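You operate a simulated robot arm through the tools that you are given. There is no shell and no other tool.

Carry out the task below with a simulated robot arm. There is one attempt and no reset: what you move stays moved.

JOB
Put the silver block in the metal holder and grease its top.
Fine: use the blue stick and the white pot; lay the blue pot lid on the workbench's black mat meanwhile; put stick and lid back. A coat counts when it lies all over at full strength: go over it till it gets no stronger.

The check looks at the end state, three seconds after you hand in, the way a careful person would. Anything else that was tipped, shoved, dropped, spilled or broken makes it a failure. Lids that push on must go on centred and level and be pressed home; caps that screw on are set level and turned clockwise until they are tight.

ROBOT AND FRAMES
A 6-joint arm with a two-finger parallel gripper, fixed in place. Base frame: the origin is at the foot of the arm, x ahead of it, y to its left, z up; the work surface is at about z = 0. Units: mm, rad, N and s.
With the tool pointing down near the work surface it reaches from about 140 to 580 mm from the base axis. Its first joint turns from -1.152 to 1.152 rad. Payload 2.1 kg.
The TCP is the grasp point between the finger pads, 30 mm short of the fingertips. In the tool frame z runs along the fingers and y along their closing line. The gripper opens to 94 mm. The fingers are 28 mm wide and 10 mm thick; the gripper's body (50 by 96 mm) begins 55 mm behind the TCP.
Orientation is told as [roll, pitch, yaw] about the base's x, y, z axes, in that order, counted from this pose: with the fingers straight down and closing along the base's y, the tool's x points along the base's -x, its y along +y and its z along -z.

CONTROLS
- The arm moves only by the tool arm_command. Its argument "commands" is a list of rows, each a list of 2 entries, a list of its own where there are three numbers: the shift along the base's x, y, z in units of 250 mm (1.0 is 250 mm), then the turn, a rotation vector about the base's x, y, z in units of 60 degrees (1.0 is 60 degrees). In form: [[[dx, dy, dz], [rx, ry, rz]], ...]. A call has 1 to 20 rows; each row is the pose to reach, as a shift and turn from the pose commanded when the call began. "claw" is the gripper command, from -1 (fully open) to 1 (shut), values between in proportion, set as the call begins (left out, the last holds). A call with a number of a shift or a turn outside -1 to 1 is refused whole. Each row takes 0.2 s and may step no farther than 50 mm and 0.15 rad from the row before; otherwise, or with a gripper value out of range, the whole call is refused. Where a pose cannot be reached the arm comes as near as it can. A force on the tool above 90 N (or 10 N above the force at the start of the call, whichever is more), or a blocked arm, ends the call early, and 0.2 s more pass. Each finger travels about 72 mm/s and halts on what it meets, pressing with about 41 N; the grip force reading is that of the motor and also rises with nothing between the fingers. The clock runs only during rows and for 0.2 s after the last one: add rows that repeat a pose to give the fingers time. It gives the time, the measured TCP pose, the force on the tool (base axes), the opening and the grip force at its end, in the units of the frame above (readings bear some noise), with the torque about the TCP (base axes, N m) and any sound that the robot's microphone picked up.
- Cameras (640 x 400 px; columns grow to the right, rows downward): "scene" is fixed at [50, -345.4, 513.4]; the picture's right is [0.88, -0.47, 0.00], its down [-0.18, -0.33, -0.93] and it looks along [0.44, 0.82, -0.37] (base axes); focal length 325 px, centre (320, 200). "wrist" rides on the gripper at [76, 14, -102] in the tool frame; the picture's right is [-0.18, 0.98, 0.00], its down [-0.75, -0.14, -0.64] and it looks along [-0.63, -0.12, 0.77] (tool axes); focal length 243 px, centre (320, 200). There is no depth. A picture from a camera that has moved, and an enlarged one, comes with that camera's place and axes in the base frame and with its lens. The place of the scene camera against the robot may be out by one fixed shift of up to 25 mm in any direction.
- grab_frame(camera): a new picture of that camera. No time passes.
- enlarge(camera, box): a new picture of the part [left, top, right, bottom] of that camera's present view, enlarged. No time passes.
- sign_off(): hands the job in; it is judged then, once.

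Places have to be worked out from the pictures, the camera data and where the tool is seen. Open the gripper and draw the arm clear of the work before you hand the job in, unless the task says otherwise.

The tools are called after "Request:" as name(argument=value, ...) on one line, values as JSON. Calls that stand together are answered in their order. arm_command: Moves the arm, as the interface text tells. Its arguments: {"type":"object","properties":{"commands":{"type":"array","items":{"type":"array"}},"claw":{"type":"number"}},"required":["commands"]} The other tools are called the same way: grab_frame (camera) takes a picture; enlarge (camera, box) takes an enlarged picture of a part of a camera's view; sign_off () hands the job in.

At the start:

```text
time: 0.0
tool_pos: [340.4, 66.4, 394.2]
tcp_rot: [0.001, 0.0, 0.0]
wrist_force: [-0.2, 0.8, 0.0]
torque: [-0.02, -0.04, 0.01]
grip_width: 93.8
finger_force: 0.1
```

scene: 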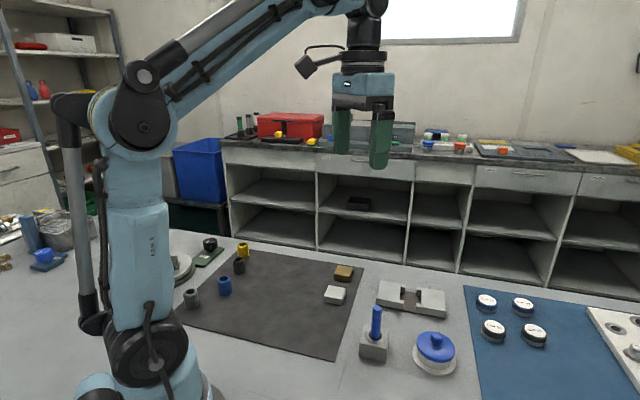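
wrist: 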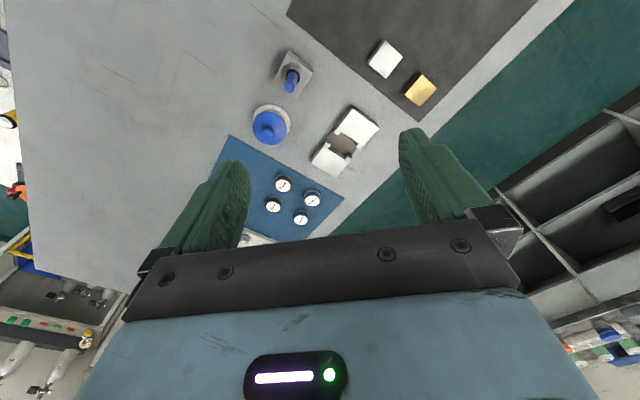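

I start by taking enlarged pictures of the work area from both cameras to place the block, holder, stick and pot.

Request:
enlarge(camera="scene", box=[300, 240, 480, 390])

Request:
enlarge(camera="wrist", box=[220, 20, 460, 240])

Request:
enlarge(camera="scene", box=[160, 220, 380, 370])

```text
2.67 times, centred on (390, 315) of scene
camera zoom: at [50.0, -345.4, 513.4], right [0.88, -0.47, 0.0], down [-0.18, -0.33, -0.93], along [0.44, 0.82, -0.37], focal length 866 px, centre (133, -107)
```

zoom: 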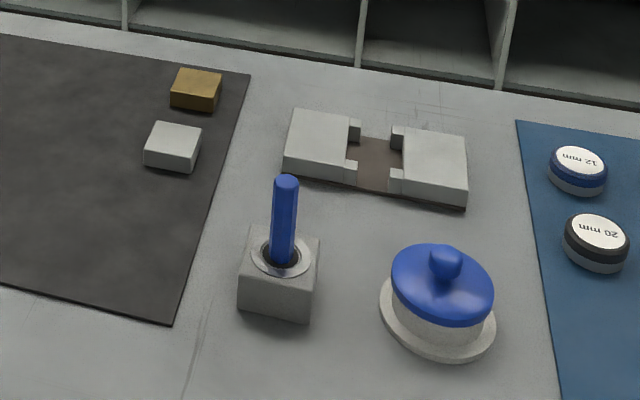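

```text
1.82 times, centred on (340, 130) of wrist
camera zoom: at [263.4, 80.9, 497.6], right [0.18, 0.98, 0.0], down [0.75, -0.14, 0.64], along [0.63, -0.12, -0.77], focal length 441 px, centre (284, 327)
```

zoom: 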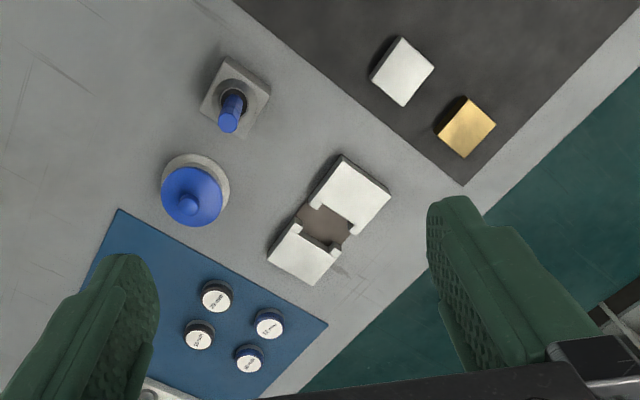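

```text
2.67 times, centred on (270, 295) of scene
camera zoom: at [50.0, -345.4, 513.4], right [0.88, -0.47, 0.0], down [-0.18, -0.33, -0.93], along [0.44, 0.82, -0.37], focal length 866 px, centre (453, -53)
```

zoom: 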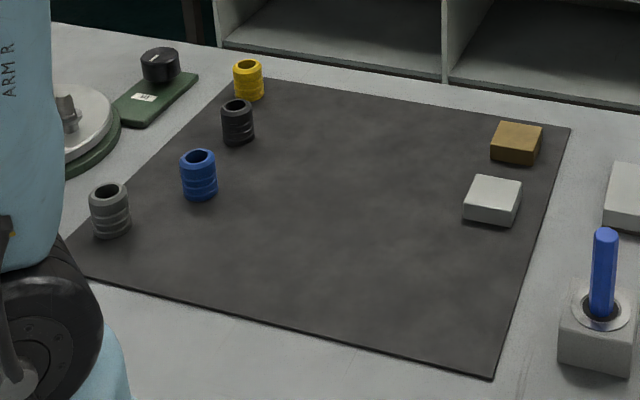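

The wrist view puts the holder near (506, 87), the silver block near (366, 174), the stick stand near (356, 15) and the pot near (440, -54). I move closer over the holder for a better view.

Request:
arm_command(commands=[[[0.112, 0.015, -0.131], [0, 0, 0]], [[0.224, 0.03, -0.262], [0, 0, 0]], [[0.336, 0.045, -0.393], [0, 0, 0]], [[0.448, 0.06, -0.524], [0, 0, 0]], [[0.56, 0.076, -0.656], [0, 0, 0]], [[0.56, 0.076, -0.656], [0, 0, 0]]], claw=-1)

Request:
grab_frame(camera="wrist")

Request:
grab_frame(camera="scene")

```text
time: 1.4
tool_pos: [480.0, 85.8, 229.4]
tcp_rot: [-0.002, 0.001, -0.001]
wrist_force: [0.3, 0.3, 0.2]
torque: [-0.03, 0.01, -0.01]
grip_width: 94.0
finger_force: 0.1
```

```text
taken
camera wrist: at [403.0, 99.8, 332.1], right [0.18, 0.98, 0.0], down [0.75, -0.14, 0.64], along [0.63, -0.12, -0.77], focal length 243 px, centre (320, 200)
```

wrist: 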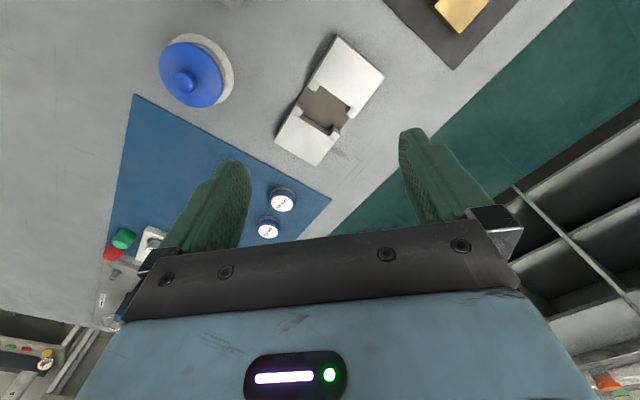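

```text
taken
```

scene: 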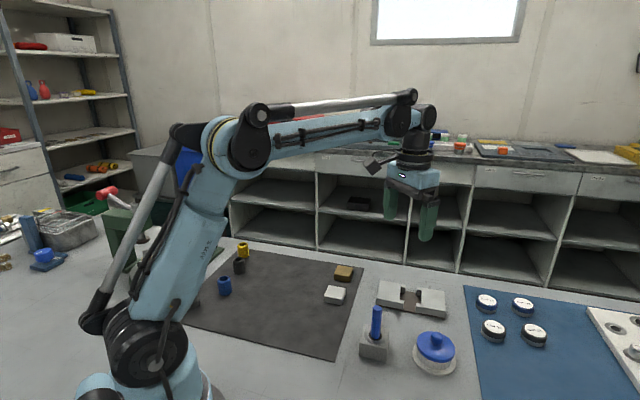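

Now an enlarged look at the holder and pot from here.

Request:
enlarge(camera="wrist", box=[260, 20, 400, 180])

Request:
enlarge(camera="wrist", box=[140, 20, 260, 120])

Request:
enlarge(camera="scene", box=[365, 270, 455, 325])

```text
2.50 times, centred on (330, 100) of wrist
camera zoom: at [403.0, 99.8, 332.1], right [0.18, 0.98, 0.0], down [0.75, -0.14, 0.64], along [0.63, -0.12, -0.77], focal length 606 px, centre (295, 450)
```

zoom: 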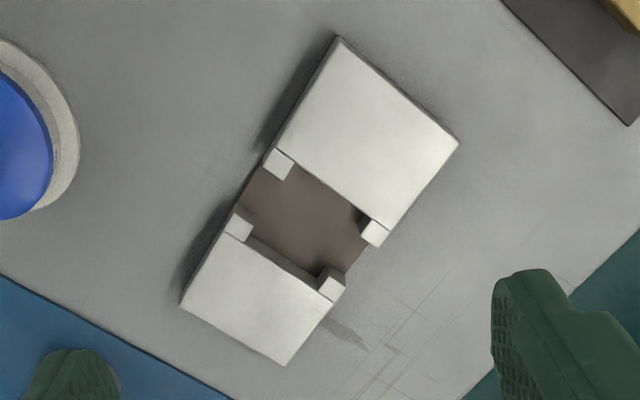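

```text
4.00 times, centred on (200, 70) of wrist
camera zoom: at [403.0, 99.8, 332.1], right [0.18, 0.98, 0.0], down [0.75, -0.14, 0.64], along [0.63, -0.12, -0.77], focal length 970 px, centre (800, 720)
```

zoom: 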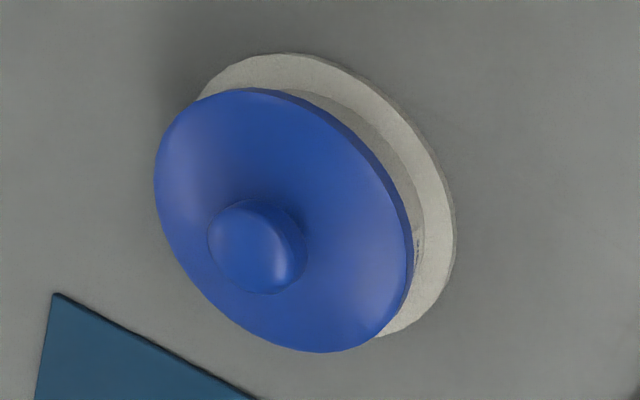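

```text
7.11 times, centred on (410, 298) of scene
camera zoom: at [50.0, -345.4, 513.4], right [0.88, -0.47, 0.0], down [-0.18, -0.33, -0.93], along [0.44, 0.82, -0.37], focal length 2309 px, centre (-320, -493)
```

zoom: 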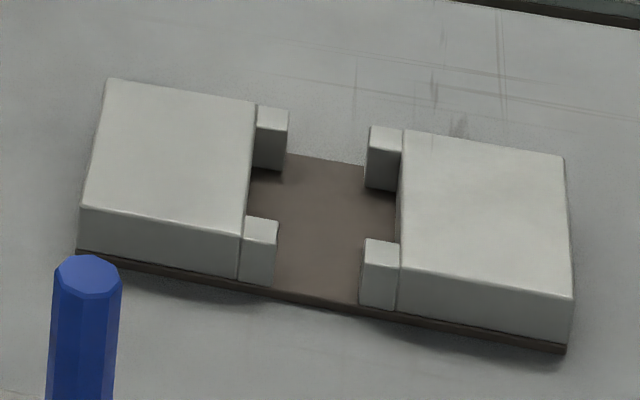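

The holder has its long axis along about (0.71, -0.70), centre about (515, 86), with a roughly 46 mm slot and corner tabs; the block is about 42 mm square and also turned 45°. I turn the tool -45° and come lower to measure the slot more closely.

Request:
arm_command(commands=[[[0.017, 0, -0.05], [0, 0, -0.125]], [[0.034, 0, -0.1], [0, 0, -0.25]], [[0.05, 0, -0.15], [0, 0, -0.375]], [[0.067, 0, -0.2], [0, 0, -0.5]], [[0.084, 0, -0.26], [0, 0, -0.625]], [[0.1, 0, -0.32], [0, 0, -0.75]], [[0.1, 0, -0.32], [0, 0, -0.75]]])

Request:
grab_frame(camera="wrist")

Request:
enlarge(camera="wrist", box=[220, 20, 420, 150])

```text
time: 3.0
tool_pos: [504.5, 85.7, 150.6]
tcp_rot: [0.0, 0.001, -0.786]
wrist_force: [-0.7, -0.7, 0.1]
torque: [-0.01, 0.04, 0.0]
grip_width: 94.1
finger_force: 0.0
```

```text
taken
camera wrist: at [460.9, 149.5, 253.4], right [0.83, 0.56, 0.0], down [0.43, -0.63, 0.64], along [0.36, -0.53, -0.77], focal length 243 px, centre (320, 200)
```

wrist: 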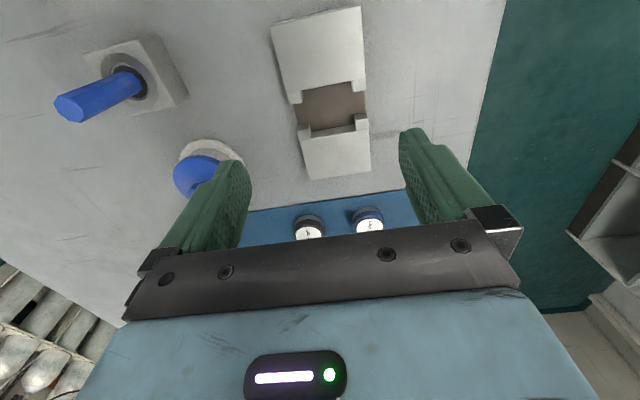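

```text
3.08 times, centred on (320, 85) of wrist
camera zoom: at [460.9, 149.5, 253.4], right [0.83, 0.56, 0.0], down [0.43, -0.63, 0.64], along [0.36, -0.53, -0.77], focal length 746 px, centre (320, 554)
```

zoom: 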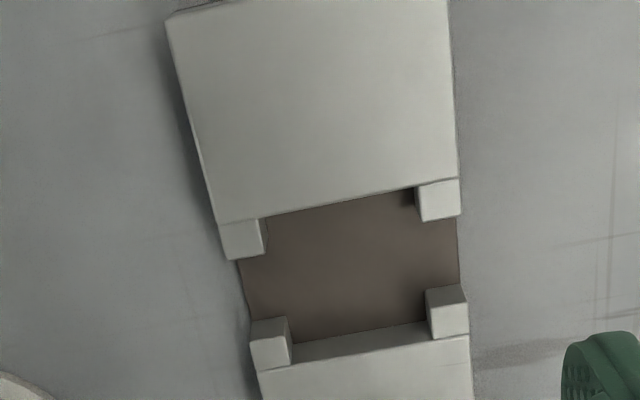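

Slot measures about 47 x 46 mm, centred at about (516, 86), tabs leaving a gap of about 28 mm. Now I go look at the silver block with the same wrist turn.

Request:
arm_command(commands=[[[-0.145, 0.091, 0], [0, 0, 0]], [[-0.29, 0.182, -0.02], [0, 0, 0]], [[-0.435, 0.273, -0.06], [0, 0, 0]], [[-0.578, 0.365, -0.1], [0, 0, 0]], [[-0.578, 0.365, -0.12], [0, 0, 0]]])

Request:
grab_frame(camera="wrist")

Request:
enlarge(camera="wrist", box=[240, 40, 400, 150])

Request:
enlarge(camera="scene", box=[310, 255, 370, 310])

```text
time: 4.2
tool_pos: [360.7, 178.4, 121.2]
tcp_rot: [-0.001, 0.001, -0.786]
wrist_force: [0.4, 0.4, 0.5]
torque: [0.0, -0.01, -0.01]
grip_width: 93.8
finger_force: 0.0
```

```text
taken
camera wrist: at [316.8, 241.6, 223.7], right [0.83, 0.56, 0.0], down [0.43, -0.63, 0.64], along [0.36, -0.53, -0.77], focal length 243 px, centre (320, 200)
```

wrist: 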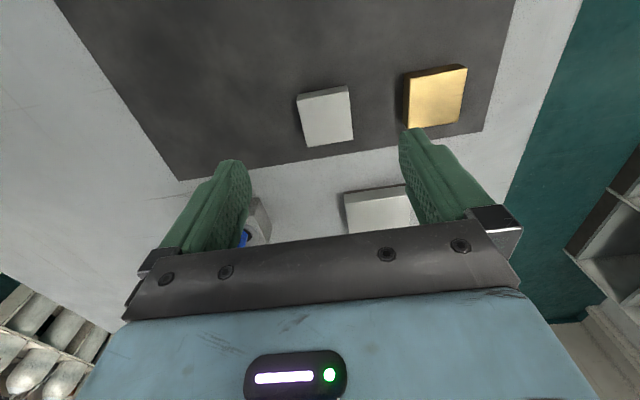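

```text
3.64 times, centred on (320, 95) of wrist
camera zoom: at [316.8, 241.6, 223.7], right [0.83, 0.56, 0.0], down [0.43, -0.63, 0.64], along [0.36, -0.53, -0.77], focal length 882 px, centre (320, 582)
```

zoom: 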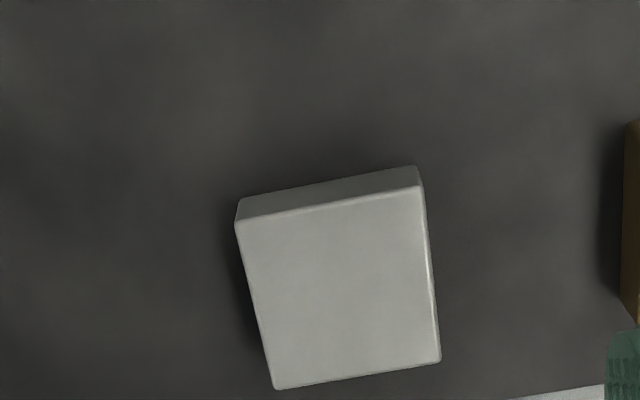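

```text
7.27 times, centred on (340, 282) of scene
camera zoom: at [50.0, -345.4, 513.4], right [0.88, -0.47, 0.0], down [-0.18, -0.33, -0.93], along [0.44, 0.82, -0.37], focal length 2361 px, centre (174, -400)
```

zoom: 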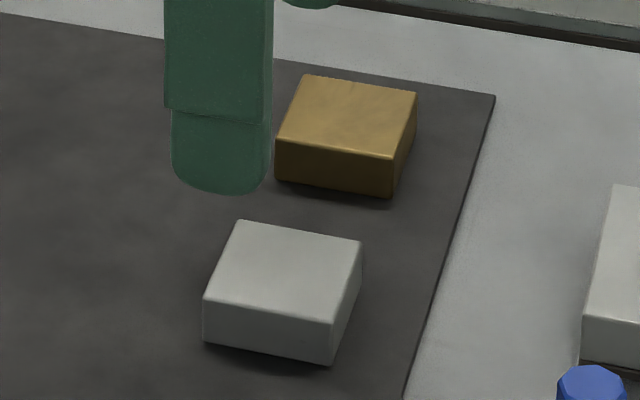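

The block measures about 42 x 42 mm, centre about (368, 177), top near z = 19. I centre over it and go down partway, checking the alignment.

Request:
arm_command(commands=[[[0.028, -0.003, 0], [0, 0, 0]], [[0.028, -0.003, -0.1], [0, 0, 0]], [[0.028, -0.003, -0.2], [0, 0, 0]], [[0.028, -0.003, -0.2], [0, 0, 0]], [[0.028, -0.003, -0.2], [0, 0, 0]]])

Request:
grab_frame(camera="wrist")

Request:
enlarge(camera="wrist", box=[220, 80, 430, 220])

```text
time: 5.4
tool_pos: [367.8, 175.7, 72.3]
tcp_rot: [-0.001, -0.001, -0.786]
wrist_force: [-0.4, 0.6, -0.5]
torque: [-0.01, 0.01, 0.01]
grip_width: 94.0
finger_force: 0.1
```

```text
taken
camera wrist: at [323.4, 240.5, 174.1], right [0.83, 0.56, 0.0], down [0.43, -0.63, 0.64], along [0.36, -0.53, -0.77], focal length 243 px, centre (320, 200)
```

wrist: 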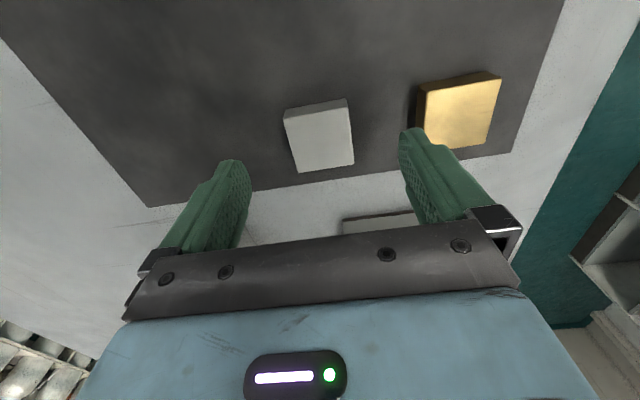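

```text
2.86 times, centred on (325, 150) of wrist
camera zoom: at [323.4, 240.5, 174.1], right [0.83, 0.56, 0.0], down [0.43, -0.63, 0.64], along [0.36, -0.53, -0.77], focal length 693 px, centre (306, 343)
```

zoom: 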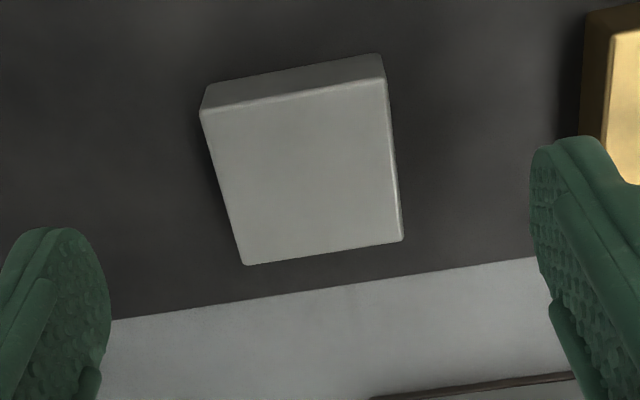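

The block's centre is within about 1 mm of the TCP. I narrow the gripper to ~70 mm, go down so the fingertips are about 7 mm below the block's top, then close.

Request:
arm_command(commands=[[[0.003, 0, 0], [0, 0, 0]], [[0.003, 0, -0.04], [0, 0, 0]], [[0.003, 0, -0.08], [0, 0, 0]], [[0.003, 0, -0.12], [0, 0, 0]], [[0.003, 0, -0.12], [0, 0, 0]]], claw=-0.45)

Request:
grab_frame(camera="wrist")

Request:
enlarge(camera="scene", box=[310, 255, 370, 310])

```text
time: 6.6
tool_pos: [368.2, 174.7, 41.5]
tcp_rot: [0.0, 0.001, -0.784]
wrist_force: [0.7, 0.4, -0.5]
torque: [0.02, 0.03, 0.02]
grip_width: 68.1
finger_force: 0.0
```

```text
taken
camera wrist: at [324.0, 239.8, 143.7], right [0.83, 0.56, 0.0], down [0.43, -0.63, 0.64], along [0.36, -0.53, -0.77], focal length 243 px, centre (320, 200)
```

wrist: 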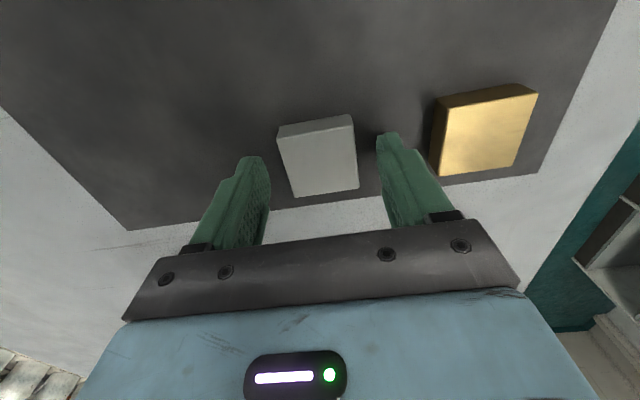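

```text
7.27 times, centred on (340, 282) of scene
camera zoom: at [50.0, -345.4, 513.4], right [0.88, -0.47, 0.0], down [-0.18, -0.33, -0.93], along [0.44, 0.82, -0.37], focal length 2361 px, centre (174, -400)
```

zoom: 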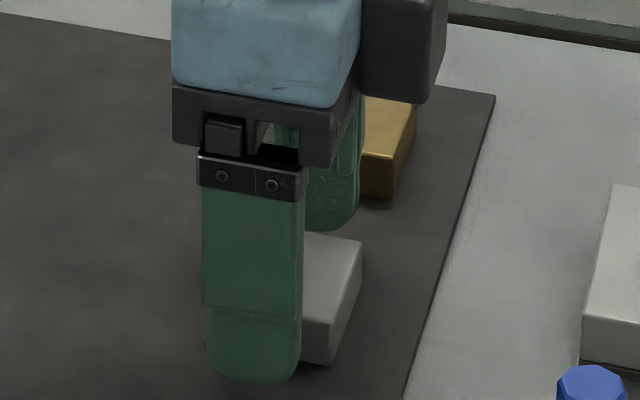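

The fingers straddle the block with the tips above the mat. Closing now, holding the pose.

Request:
arm_command(commands=[[[0, 0, 0], [0, 0, 0]], [[0, 0, 0], [0, 0, 0]], [[0, 0, 0], [0, 0, 0]], [[0, 0, 0], [0, 0, 0]]], claw=1)

Request:
enlarge(camera="wrist", box=[220, 80, 430, 220])

```text
time: 7.6
tool_pos: [368.4, 175.9, 40.6]
tcp_rot: [-0.001, 0.001, -0.785]
wrist_force: [-1.0, 0.1, 0.3]
torque: [0.02, 0.01, 0.02]
grip_width: 41.8
finger_force: 41.5
```

```text
2.86 times, centred on (325, 150) of wrist
camera zoom: at [323.9, 239.8, 143.8], right [0.83, 0.56, 0.0], down [0.43, -0.63, 0.64], along [0.36, -0.53, -0.77], focal length 693 px, centre (306, 343)
```

zoom: 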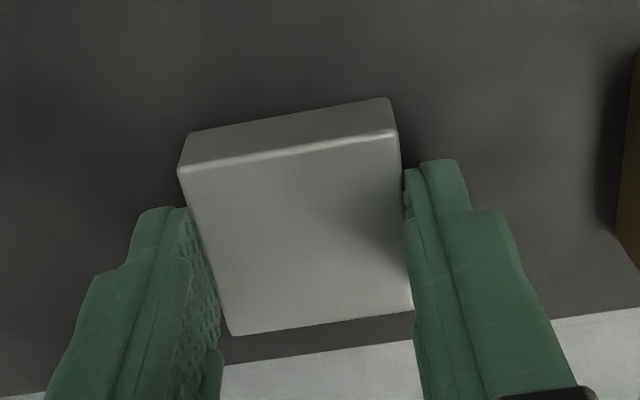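

The block is held at 41.8 mm. I lift it 60 mm and carry it over the slot, then check alignment from above.

Request:
arm_command(commands=[[[0, 0, 0.12], [0, 0, 0]], [[0, 0, 0.24], [0, 0, 0]], [[0.149, -0.091, 0.24], [0, 0, 0]], [[0.298, -0.182, 0.24], [0, 0, 0]], [[0.446, -0.272, 0.24], [0, 0, 0]], [[0.595, -0.363, 0.24], [0, 0, 0]], [[0.595, -0.363, 0.2], [0, 0, 0]], [[0.595, -0.363, 0.16], [0, 0, 0]], [[0.595, -0.363, 0.16], [0, 0, 0]], [[0.595, -0.363, 0.16], [0, 0, 0]]])

Request:
grab_frame(camera="wrist")

Request:
enlarge(camera="wrist", box=[220, 60, 430, 200])

Request:
enlarge(camera="scene", box=[365, 250, 455, 325])

```text
time: 9.8
tool_pos: [517.2, 85.0, 79.7]
tcp_rot: [0.001, 0.001, -0.785]
wrist_force: [-0.5, 0.3, -0.5]
torque: [-0.03, 0.02, -0.01]
grip_width: 42.1
finger_force: 41.3
```

```text
taken
camera wrist: at [473.0, 148.9, 183.5], right [0.83, 0.56, 0.0], down [0.43, -0.63, 0.64], along [0.36, -0.53, -0.77], focal length 243 px, centre (320, 200)
```

wrist: 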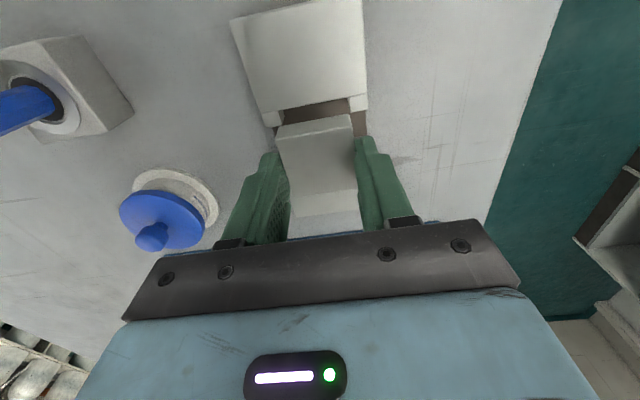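

```text
2.86 times, centred on (325, 130) of wrist
camera zoom: at [473.0, 148.9, 183.5], right [0.83, 0.56, 0.0], down [0.43, -0.63, 0.64], along [0.36, -0.53, -0.77], focal length 693 px, centre (306, 400)
```

zoom: 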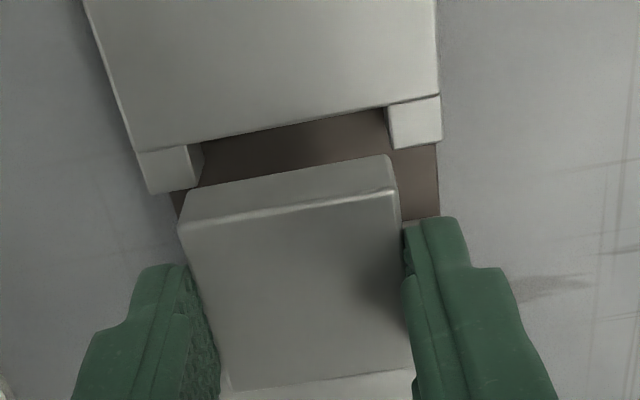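

```text
5.33 times, centred on (410, 288) of scene
camera zoom: at [50.0, -345.4, 513.4], right [0.88, -0.47, 0.0], down [-0.18, -0.33, -0.93], along [0.44, 0.82, -0.37], focal length 1732 px, centre (-160, -267)
```

zoom: 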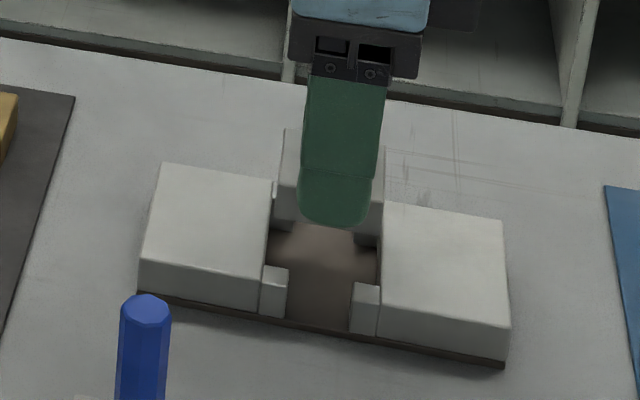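

The slot centre (p≈304.8, q≈425.5 in the turned frame) agrees with the block to within 0.5 mm. I lower until the fingertips are just above the tabs, with the block's lower part inside the slot.

Request:
arm_command(commands=[[[0, -0.001, -0.03], [0, 0, 0]], [[0, -0.001, -0.06], [0, 0, 0]], [[0, -0.001, -0.09], [0, 0, 0]], [[0, -0.001, -0.11], [0, 0, 0]], [[0, -0.001, -0.125], [0, 0, 0]], [[0, -0.001, -0.125], [0, 0, 0]]])

Request:
enlarge(camera="wrist", box=[220, 80, 430, 220])

Request:
enlarge(camera="scene", box=[365, 260, 455, 325])

```text
time: 11.2
tool_pos: [516.5, 85.5, 50.9]
tcp_rot: [0.0, 0.0, -0.785]
wrist_force: [-2.6, -1.0, 46.2]
torque: [-0.04, 0.12, 0.04]
grip_width: 42.1
finger_force: 40.8
```

```text
2.86 times, centred on (325, 150) of wrist
camera zoom: at [472.8, 148.9, 153.8], right [0.83, 0.56, 0.0], down [0.43, -0.63, 0.64], along [0.36, -0.53, -0.77], focal length 693 px, centre (306, 343)
```

zoom: 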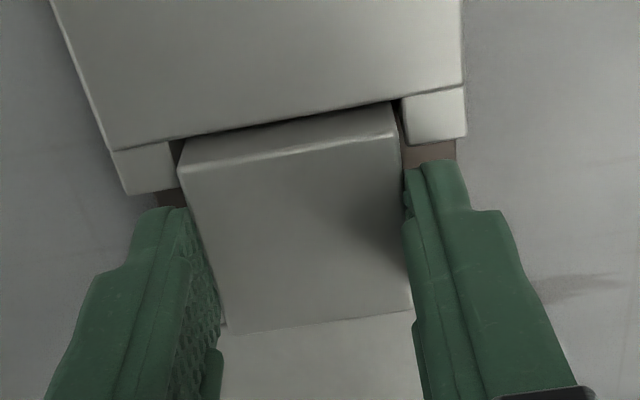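

```text
6.15 times, centred on (410, 292) of scene
camera zoom: at [49.7, -345.5, 513.4], right [0.88, -0.47, 0.0], down [-0.17, -0.33, -0.93], along [0.44, 0.82, -0.37], focal length 1998 px, centre (-234, -369)
```

zoom: 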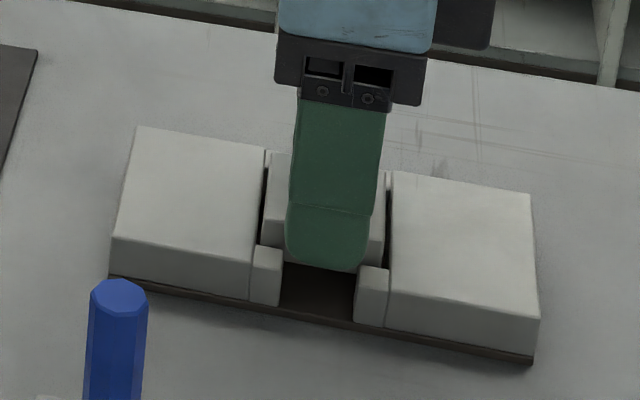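

The 46 N reading says the fingertips have met the tab tops; the block sits inside the slot with even gaps. I back off 2 mm to relieve the contact before opening.

Request:
arm_command(commands=[[[0, 0, 0.004], [0, 0, 0]], [[0, 0, 0.009], [0, 0, 0]], [[0, 0, 0.009], [0, 0, 0]]])

Request:
enlarge(camera="wrist", box=[220, 80, 430, 220])

```text
time: 12.0
tool_pos: [517.4, 84.7, 50.0]
tcp_rot: [0.0, 0.001, -0.785]
wrist_force: [-0.8, -2.2, 3.8]
torque: [-0.14, 0.14, 0.07]
grip_width: 42.0
finger_force: 41.4
```

```text
2.86 times, centred on (325, 150) of wrist
camera zoom: at [472.8, 148.9, 153.8], right [0.83, 0.56, 0.0], down [0.43, -0.63, 0.64], along [0.36, -0.53, -0.77], focal length 693 px, centre (306, 343)
```

zoom: 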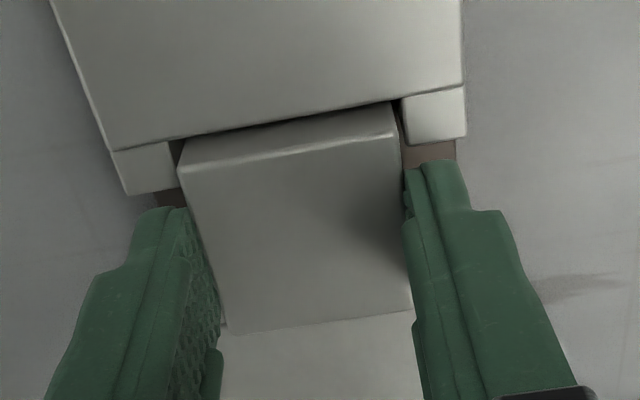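

Nearly unloaded (3.8 N). I raise 1 mm more while still holding, then open a little to let the block settle.

Request:
arm_command(commands=[[[0, 0, 0.004], [0, 0, 0]], [[0, 0, 0.004], [0, 0, 0]]])

Request:
arm_command(commands=[[[0, 0, 0], [0, 0, 0]], [[0, 0, 0], [0, 0, 0]], [[0, 0, 0], [0, 0, 0]]], claw=-0.2)

Request:
enlarge(camera="wrist", box=[220, 80, 430, 220])

Request:
enlarge(camera="scene", box=[365, 260, 455, 325])

```text
time: 12.6
tool_pos: [516.4, 83.9, 52.2]
tcp_rot: [0.0, 0.0, -0.786]
wrist_force: [-0.6, -0.5, -1.0]
torque: [-0.02, -0.02, -0.01]
grip_width: 41.8
finger_force: 40.7
```

```text
time: 13.4
tool_pos: [517.0, 85.4, 52.7]
tcp_rot: [-0.002, -0.001, -0.786]
wrist_force: [-0.8, -0.4, -1.5]
torque: [-0.01, 0.0, -0.03]
grip_width: 56.3
finger_force: 0.1
```

```text
2.86 times, centred on (325, 150) of wrist
camera zoom: at [472.8, 149.2, 155.5], right [0.83, 0.56, 0.0], down [0.43, -0.63, 0.64], along [0.36, -0.53, -0.77], focal length 693 px, centre (306, 343)
```

zoom: 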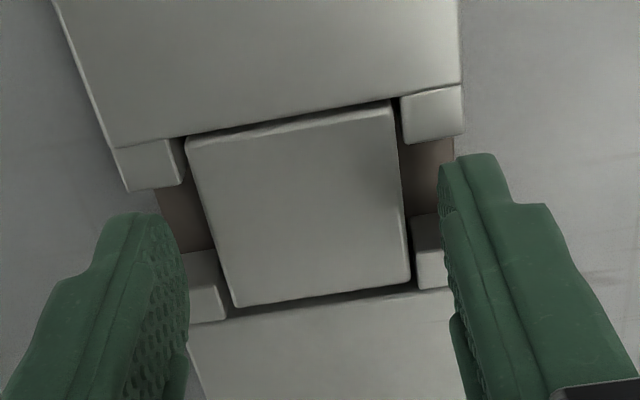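

```text
6.15 times, centred on (410, 292) of scene
camera zoom: at [50.0, -345.4, 513.4], right [0.88, -0.47, 0.0], down [-0.18, -0.33, -0.93], along [0.44, 0.82, -0.37], focal length 1998 px, centre (-234, -369)
```

zoom: 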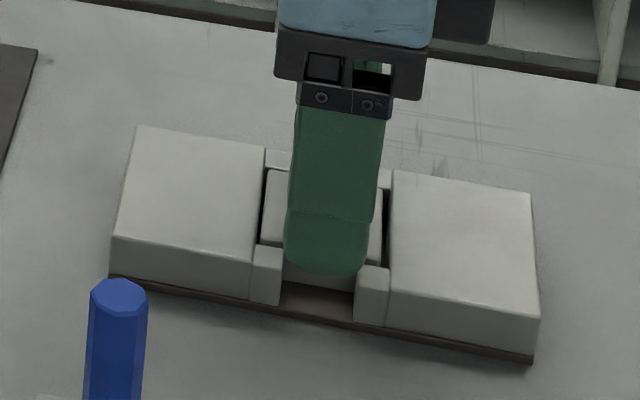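

The block dropped into the slot with even gaps. I rise to check that it sits flat, and go on toward the pot.

Request:
arm_command(commands=[[[0, 0, 0.1], [0, 0, 0]], [[0, 0, 0.25], [0, 0, 0]], [[-0.04, 0, 0.4], [0, 0, 0]], [[-0.04, 0, 0.4], [0, 0, 0]]], claw=-0.2)

Request:
enlarge(camera="wrist", box=[240, 20, 400, 130])

Request:
enlarge(camera="scene", box=[365, 260, 455, 325])

Request:
grab_frame(camera="wrist")

```text
time: 14.4
tool_pos: [506.7, 84.6, 154.7]
tcp_rot: [-0.001, 0.001, -0.784]
wrist_force: [0.5, -0.7, -0.1]
torque: [-0.01, -0.01, 0.0]
grip_width: 56.3
finger_force: 0.0
```

```text
3.64 times, centred on (320, 75) of wrist
camera zoom: at [463.2, 148.8, 256.4], right [0.83, 0.56, 0.0], down [0.43, -0.63, 0.64], along [0.36, -0.53, -0.77], focal length 882 px, centre (320, 654)
```

zoom: 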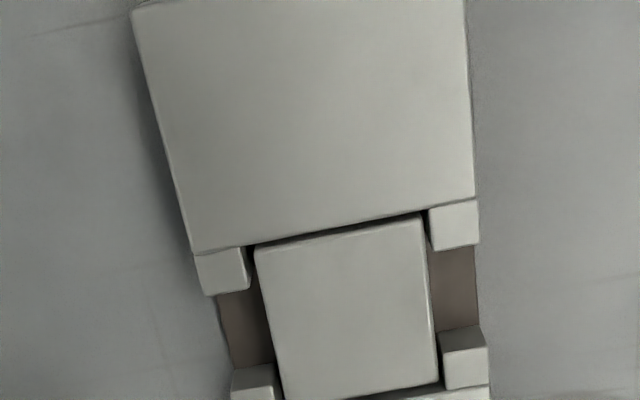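

```text
6.15 times, centred on (410, 292) of scene
camera zoom: at [50.0, -345.4, 513.4], right [0.88, -0.47, 0.0], down [-0.18, -0.33, -0.93], along [0.44, 0.82, -0.37], focal length 1998 px, centre (-234, -369)
```

zoom: 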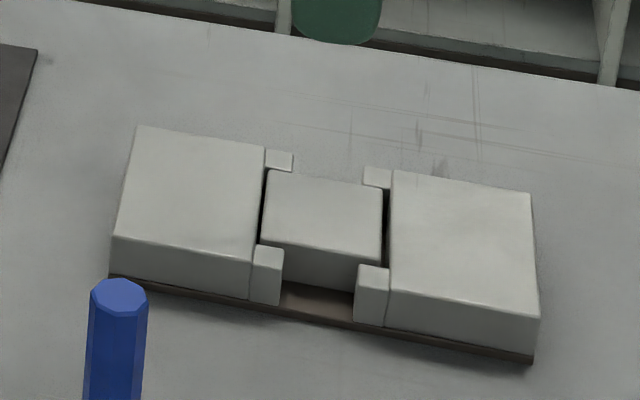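

```text
taken
camera wrist: at [463.2, 148.8, 256.4], right [0.83, 0.56, 0.0], down [0.43, -0.63, 0.64], along [0.36, -0.53, -0.77], focal length 243 px, centre (320, 200)
```

wrist: 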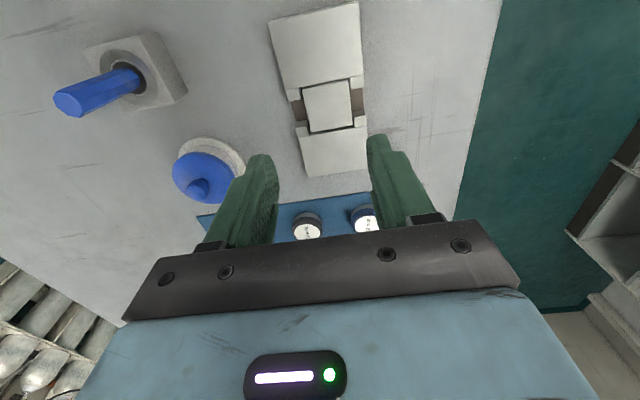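

The block is seated flat in the slot. Next the pot: I turn back to yaw 0 and hover over the pot to locate the lid and knob.

Request:
arm_command(commands=[[[-0.04, -0.09, 0.02], [0, 0, 0.125]], [[-0.09, -0.18, 0.02], [0, 0, 0.25]], [[-0.14, -0.28, 0.02], [0, 0, 0.375]], [[-0.19, -0.37, 0.02], [0, 0, 0.5]], [[-0.24, -0.46, 0.02], [0, 0, 0.625]], [[-0.28, -0.556, 0], [0, 0, 0.75]], [[-0.28, -0.556, 0], [0, 0, 0.75]]], claw=-0.2)

Request:
grab_frame(camera="wrist")

Request:
enlarge(camera="wrist", box=[240, 30, 400, 140])

Request:
enlarge(camera="scene", box=[400, 320, 470, 380])

```text
time: 16.0
tool_pos: [435.7, -55.3, 152.0]
tcp_rot: [-0.001, 0.001, 0.002]
wrist_force: [-0.7, -0.2, -0.5]
torque: [0.02, 0.01, -0.04]
grip_width: 56.3
finger_force: 0.0
```

```text
taken
camera wrist: at [360.9, -40.8, 254.7], right [0.18, 0.98, 0.0], down [0.75, -0.14, 0.64], along [0.63, -0.12, -0.77], focal length 243 px, centre (320, 200)
```

wrist: 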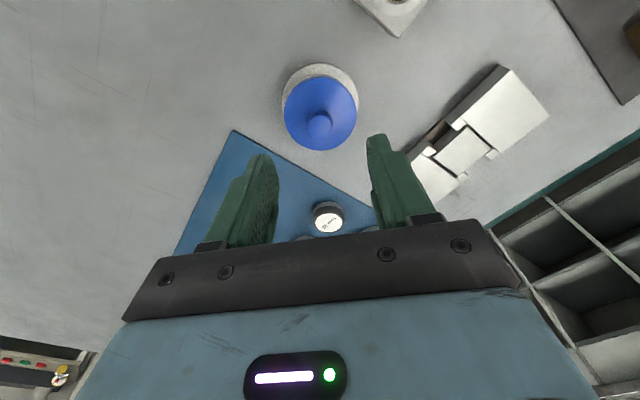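

```text
3.64 times, centred on (320, 85) of wrist
camera zoom: at [360.9, -40.8, 254.7], right [0.18, 0.98, 0.0], down [0.75, -0.14, 0.64], along [0.63, -0.12, -0.77], focal length 882 px, centre (320, 618)
```

zoom: 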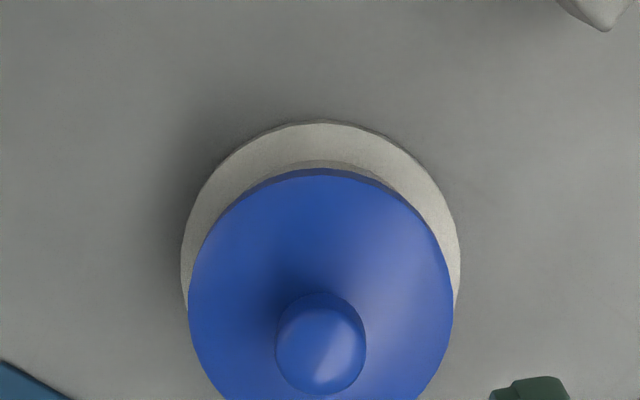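

```text
6.67 times, centred on (435, 350) of scene
camera zoom: at [50.0, -345.5, 513.4], right [0.88, -0.47, 0.0], down [-0.18, -0.33, -0.93], along [0.44, 0.82, -0.37], focal length 2165 px, centre (-447, -800)
```

zoom: 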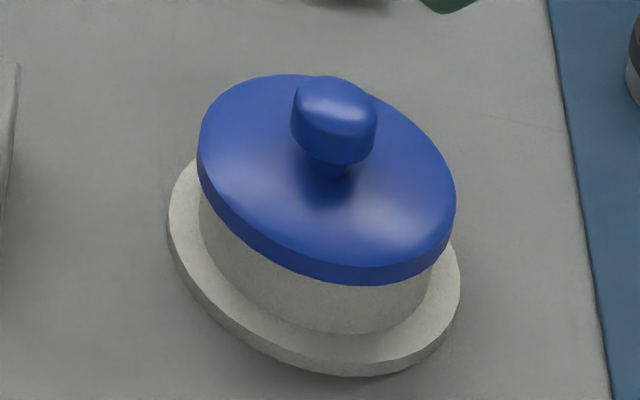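

The knob centre comes out at about (444, -56, 50) from two views, about 22 mm across. I move over it and go down to just above it to check.

Request:
arm_command(commands=[[[0.028, -0.005, 0], [0, 0, 0]], [[0.028, -0.005, -0.1], [0, 0, 0]], [[0.028, -0.005, -0.2], [0, 0, 0]], [[0.028, -0.005, -0.2], [0, 0, 0]]], claw=0.0)

Request:
enlarge(camera="wrist", box=[220, 60, 430, 200])

Request:
enlarge(camera="scene", box=[390, 300, 480, 380])

```text
time: 17.0
tool_pos: [444.7, -56.0, 102.6]
tcp_rot: [0.001, -0.001, 0.001]
wrist_force: [-0.1, 0.2, -0.7]
torque: [0.02, 0.02, -0.04]
grip_width: 47.3
finger_force: 0.1
```

```text
2.86 times, centred on (325, 130) of wrist
camera zoom: at [368.2, -40.9, 204.6], right [0.18, 0.98, 0.0], down [0.75, -0.14, 0.64], along [0.63, -0.12, -0.77], focal length 693 px, centre (306, 400)
```

zoom: 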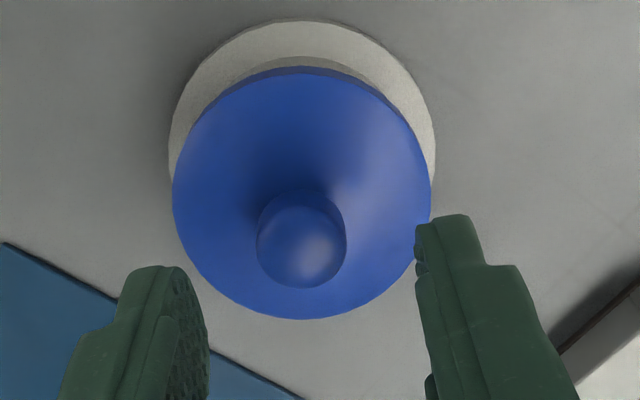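

```text
5.00 times, centred on (435, 340) of scene
camera zoom: at [50.0, -345.4, 513.4], right [0.88, -0.47, 0.0], down [-0.18, -0.33, -0.93], along [0.44, 0.82, -0.37], focal length 1623 px, centre (-255, -500)
```

zoom: 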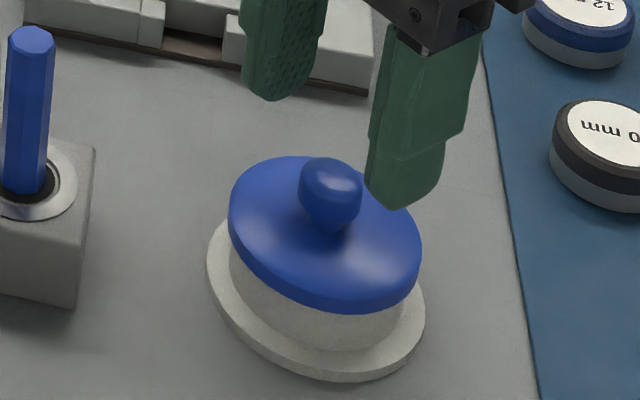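

The knob centre is confirmed near (444.5, -56). I lower so the fingertips come level with the knob's lower half, then close.

Request:
arm_command(commands=[[[0.002, -0.004, -0.04], [0, 0, 0]], [[0.002, -0.004, -0.08], [0, 0, 0]], [[0.002, -0.004, -0.114], [0, 0, 0]], [[0.002, -0.004, -0.114], [0, 0, 0]]])

Request:
enlarge(camera="wrist", box=[220, 80, 430, 220])

Request:
enlarge(camera="scene", box=[390, 300, 480, 380])

```text
time: 18.0
tool_pos: [444.4, -55.6, 73.8]
tcp_rot: [0.0, 0.0, 0.0]
wrist_force: [0.4, 0.4, 0.0]
torque: [0.0, 0.0, -0.01]
grip_width: 46.9
finger_force: 0.0
```

```text
2.86 times, centred on (325, 150) of wrist
camera zoom: at [368.3, -41.9, 176.5], right [0.18, 0.98, 0.0], down [0.75, -0.14, 0.64], along [0.63, -0.12, -0.77], focal length 693 px, centre (306, 343)
```

zoom: 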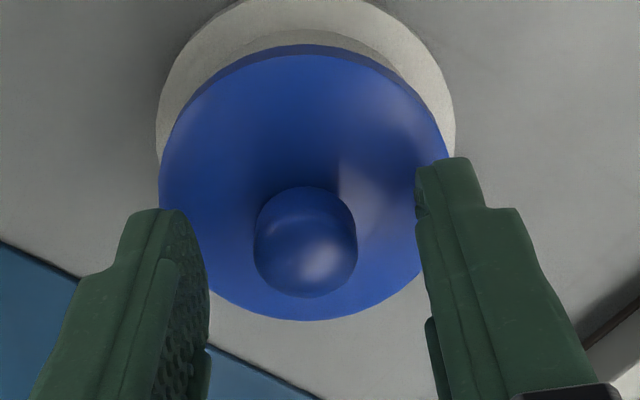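

```text
5.00 times, centred on (435, 340) of scene
camera zoom: at [50.0, -345.4, 513.4], right [0.88, -0.47, 0.0], down [-0.18, -0.33, -0.93], along [0.44, 0.82, -0.37], focal length 1623 px, centre (-255, -500)
```

zoom: 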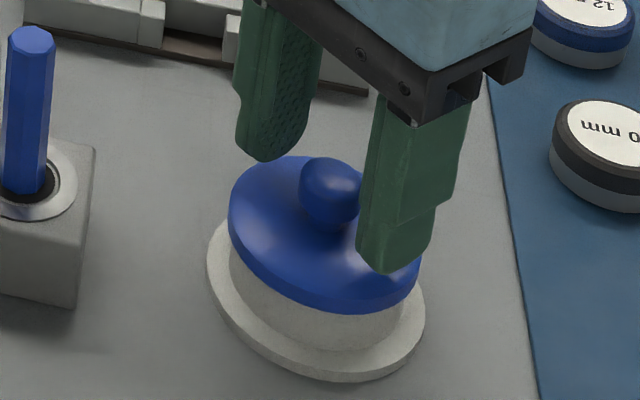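

The fingers straddle the knob, centred. Closing on it.

Request:
arm_command(commands=[[[0, 0, 0], [0, 0, 0]], [[0, 0, 0], [0, 0, 0]], [[0, 0, 0], [0, 0, 0]], [[0, 0, 0], [0, 0, 0]]], claw=1)

Request:
enlarge(camera="wrist", box=[220, 80, 430, 220])

Request:
enlarge(camera="scene", box=[390, 300, 480, 380])

```text
time: 19.0
tool_pos: [445.2, -56.4, 73.8]
tcp_rot: [0.001, -0.001, 0.001]
wrist_force: [0.5, -0.2, 0.2]
torque: [0.04, 0.01, -0.01]
grip_width: 19.3
finger_force: 40.7
```

```text
2.86 times, centred on (325, 150) of wrist
camera zoom: at [368.4, -41.9, 176.7], right [0.18, 0.98, 0.0], down [0.75, -0.14, 0.64], along [0.63, -0.12, -0.77], focal length 693 px, centre (306, 343)
```

zoom: 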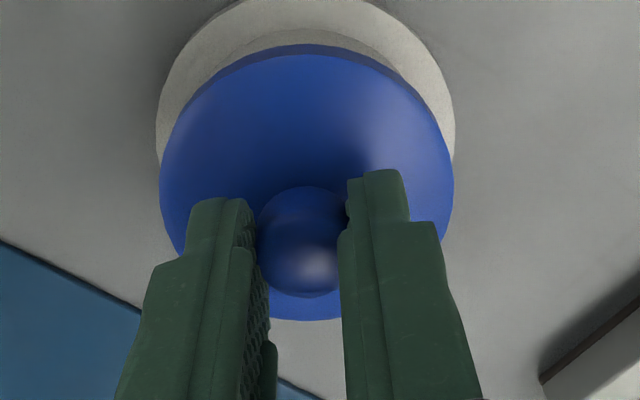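

```text
5.00 times, centred on (435, 340) of scene
camera zoom: at [50.0, -345.4, 513.4], right [0.88, -0.47, 0.0], down [-0.18, -0.33, -0.93], along [0.44, 0.82, -0.37], focal length 1623 px, centre (-255, -500)
```

zoom: 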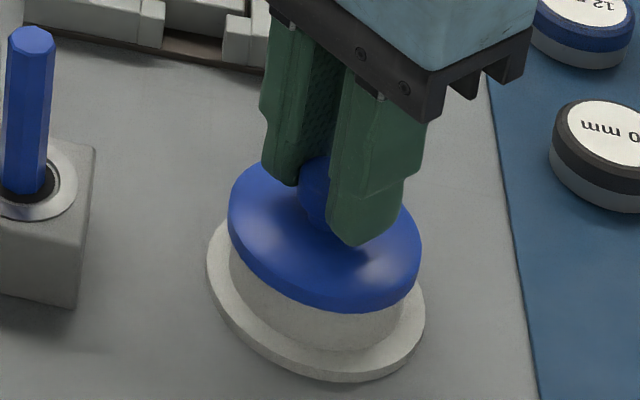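

Gripped at 19.3 mm. I lift slowly, watching the force, to pull the lid off without lifting the pot.

Request:
arm_command(commands=[[[0, 0, 0.008], [0, 0, 0]], [[0, 0, 0.016], [0, 0, 0]], [[0, 0, 0.024], [0, 0, 0]], [[0, 0, 0.032], [0, 0, 0]], [[0, 0, 0.032], [0, 0, 0]]])

Request:
enlarge(camera="scene", box=[390, 300, 480, 380])

Request:
enlarge(camera="wrist", box=[220, 80, 430, 220])

```text
time: 20.2
tool_pos: [444.8, -56.1, 82.5]
tcp_rot: [0.0, 0.0, 0.0]
wrist_force: [0.4, 0.5, -0.2]
torque: [0.0, 0.01, -0.03]
grip_width: 19.7
finger_force: 41.1
```

```text
5.00 times, centred on (435, 340) of scene
camera zoom: at [50.0, -345.4, 513.4], right [0.88, -0.47, 0.0], down [-0.18, -0.33, -0.93], along [0.44, 0.82, -0.37], focal length 1623 px, centre (-255, -500)
```

zoom: 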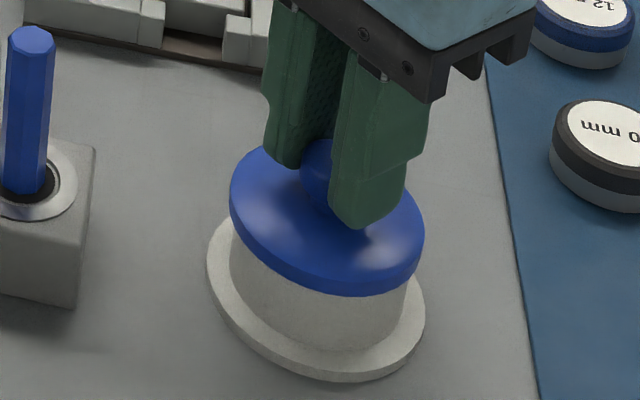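

```text
2.86 times, centred on (325, 150) of wrist
camera zoom: at [368.0, -42.0, 184.8], right [0.18, 0.98, 0.0], down [0.75, -0.14, 0.64], along [0.63, -0.12, -0.77], focal length 693 px, centre (306, 343)
```

zoom: 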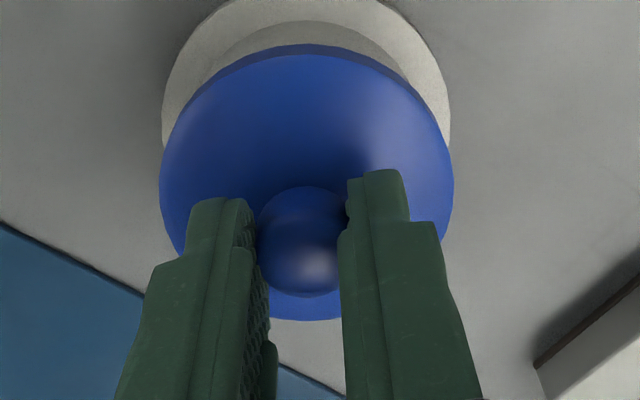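

The lid came off freely and the pot stayed put. I lift higher and look at the pot's inside and the lid's underside.

Request:
arm_command(commands=[[[0, 0, 0.15], [0, 0, 0]], [[0, 0, 0.3], [0, 0, 0]], [[0, 0, 0.43], [0, 0, 0]], [[0, 0, 0.43], [0, 0, 0]]])

Request:
enlarge(camera="scene", box=[390, 230, 480, 380])

Request:
grab_frame(camera="scene")

```text
time: 21.2
tool_pos: [443.9, -56.8, 190.5]
tcp_rot: [-0.001, -0.001, 0.0]
wrist_force: [0.2, 0.1, -1.3]
torque: [0.0, -0.03, 0.0]
grip_width: 19.5
finger_force: 41.0
```

```text
2.67 times, centred on (435, 305) of scene
camera zoom: at [50.0, -345.4, 513.4], right [0.88, -0.47, 0.0], down [-0.18, -0.33, -0.93], along [0.44, 0.82, -0.37], focal length 866 px, centre (13, -80)
```

zoom: 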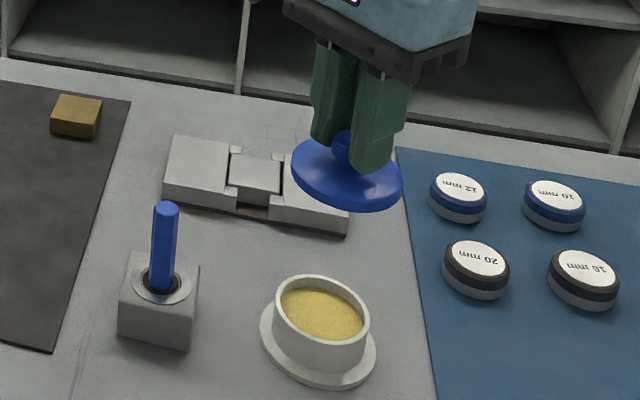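

```text
taken
```

scene: 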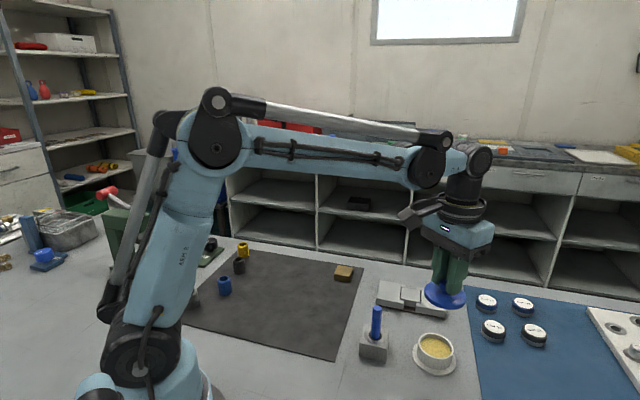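

The pot holds yellow grease a little below its rim. I carry the lid over to an empty part of the black mat, around (310, 175).

Request:
arm_command(commands=[[[-0.09, 0.154, 0], [0, 0, 0]], [[-0.18, 0.308, 0], [0, 0, 0]], [[-0.269, 0.462, 0], [0, 0, 0]], [[-0.359, 0.616, 0], [0, 0, 0]], [[-0.448, 0.77, 0], [0, 0, 0]], [[-0.538, 0.924, 0], [0, 0, 0]], [[-0.538, 0.924, -0.1], [0, 0, 0]], [[-0.538, 0.924, -0.2], [0, 0, 0]], [[-0.538, 0.924, -0.3], [0, 0, 0]], [[-0.538, 0.924, -0.3], [0, 0, 0]]])

Request:
grab_frame(camera="wrist")

Request:
enlarge(camera="scene", box=[250, 240, 370, 340])

```text
time: 23.4
tool_pos: [310.9, 174.9, 114.8]
tcp_rot: [0.0, 0.001, 0.001]
wrist_force: [-0.3, 0.0, -0.2]
torque: [-0.01, -0.03, -0.01]
grip_width: 19.9
finger_force: 41.0
```

```text
taken
camera wrist: at [234.6, 189.1, 217.2], right [0.18, 0.98, 0.0], down [0.75, -0.14, 0.64], along [0.63, -0.12, -0.77], focal length 243 px, centre (320, 200)
```

wrist: 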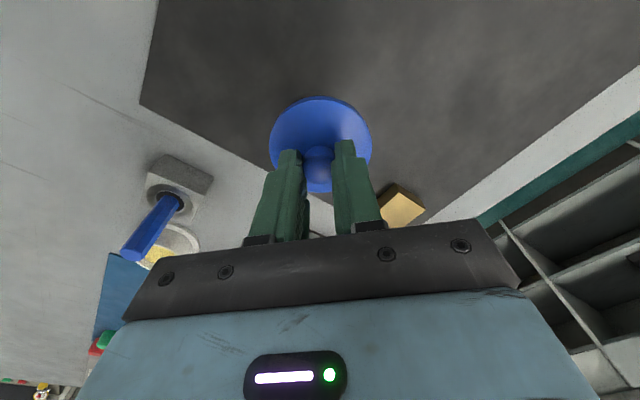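

```text
4.00 times, centred on (310, 290) of scene
camera zoom: at [50.0, -345.4, 513.4], right [0.88, -0.47, 0.0], down [-0.18, -0.33, -0.93], along [0.44, 0.82, -0.37], focal length 1299 px, centre (360, -160)
```

zoom: 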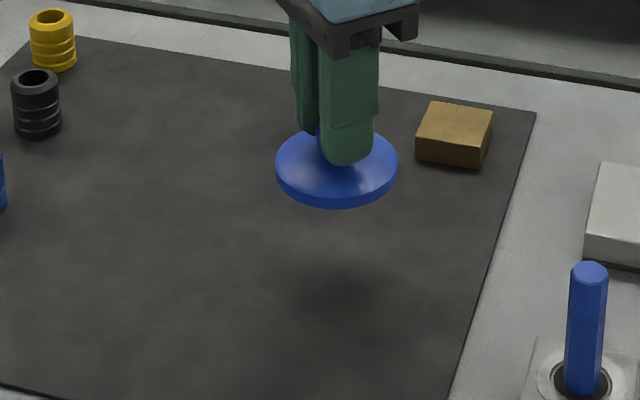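

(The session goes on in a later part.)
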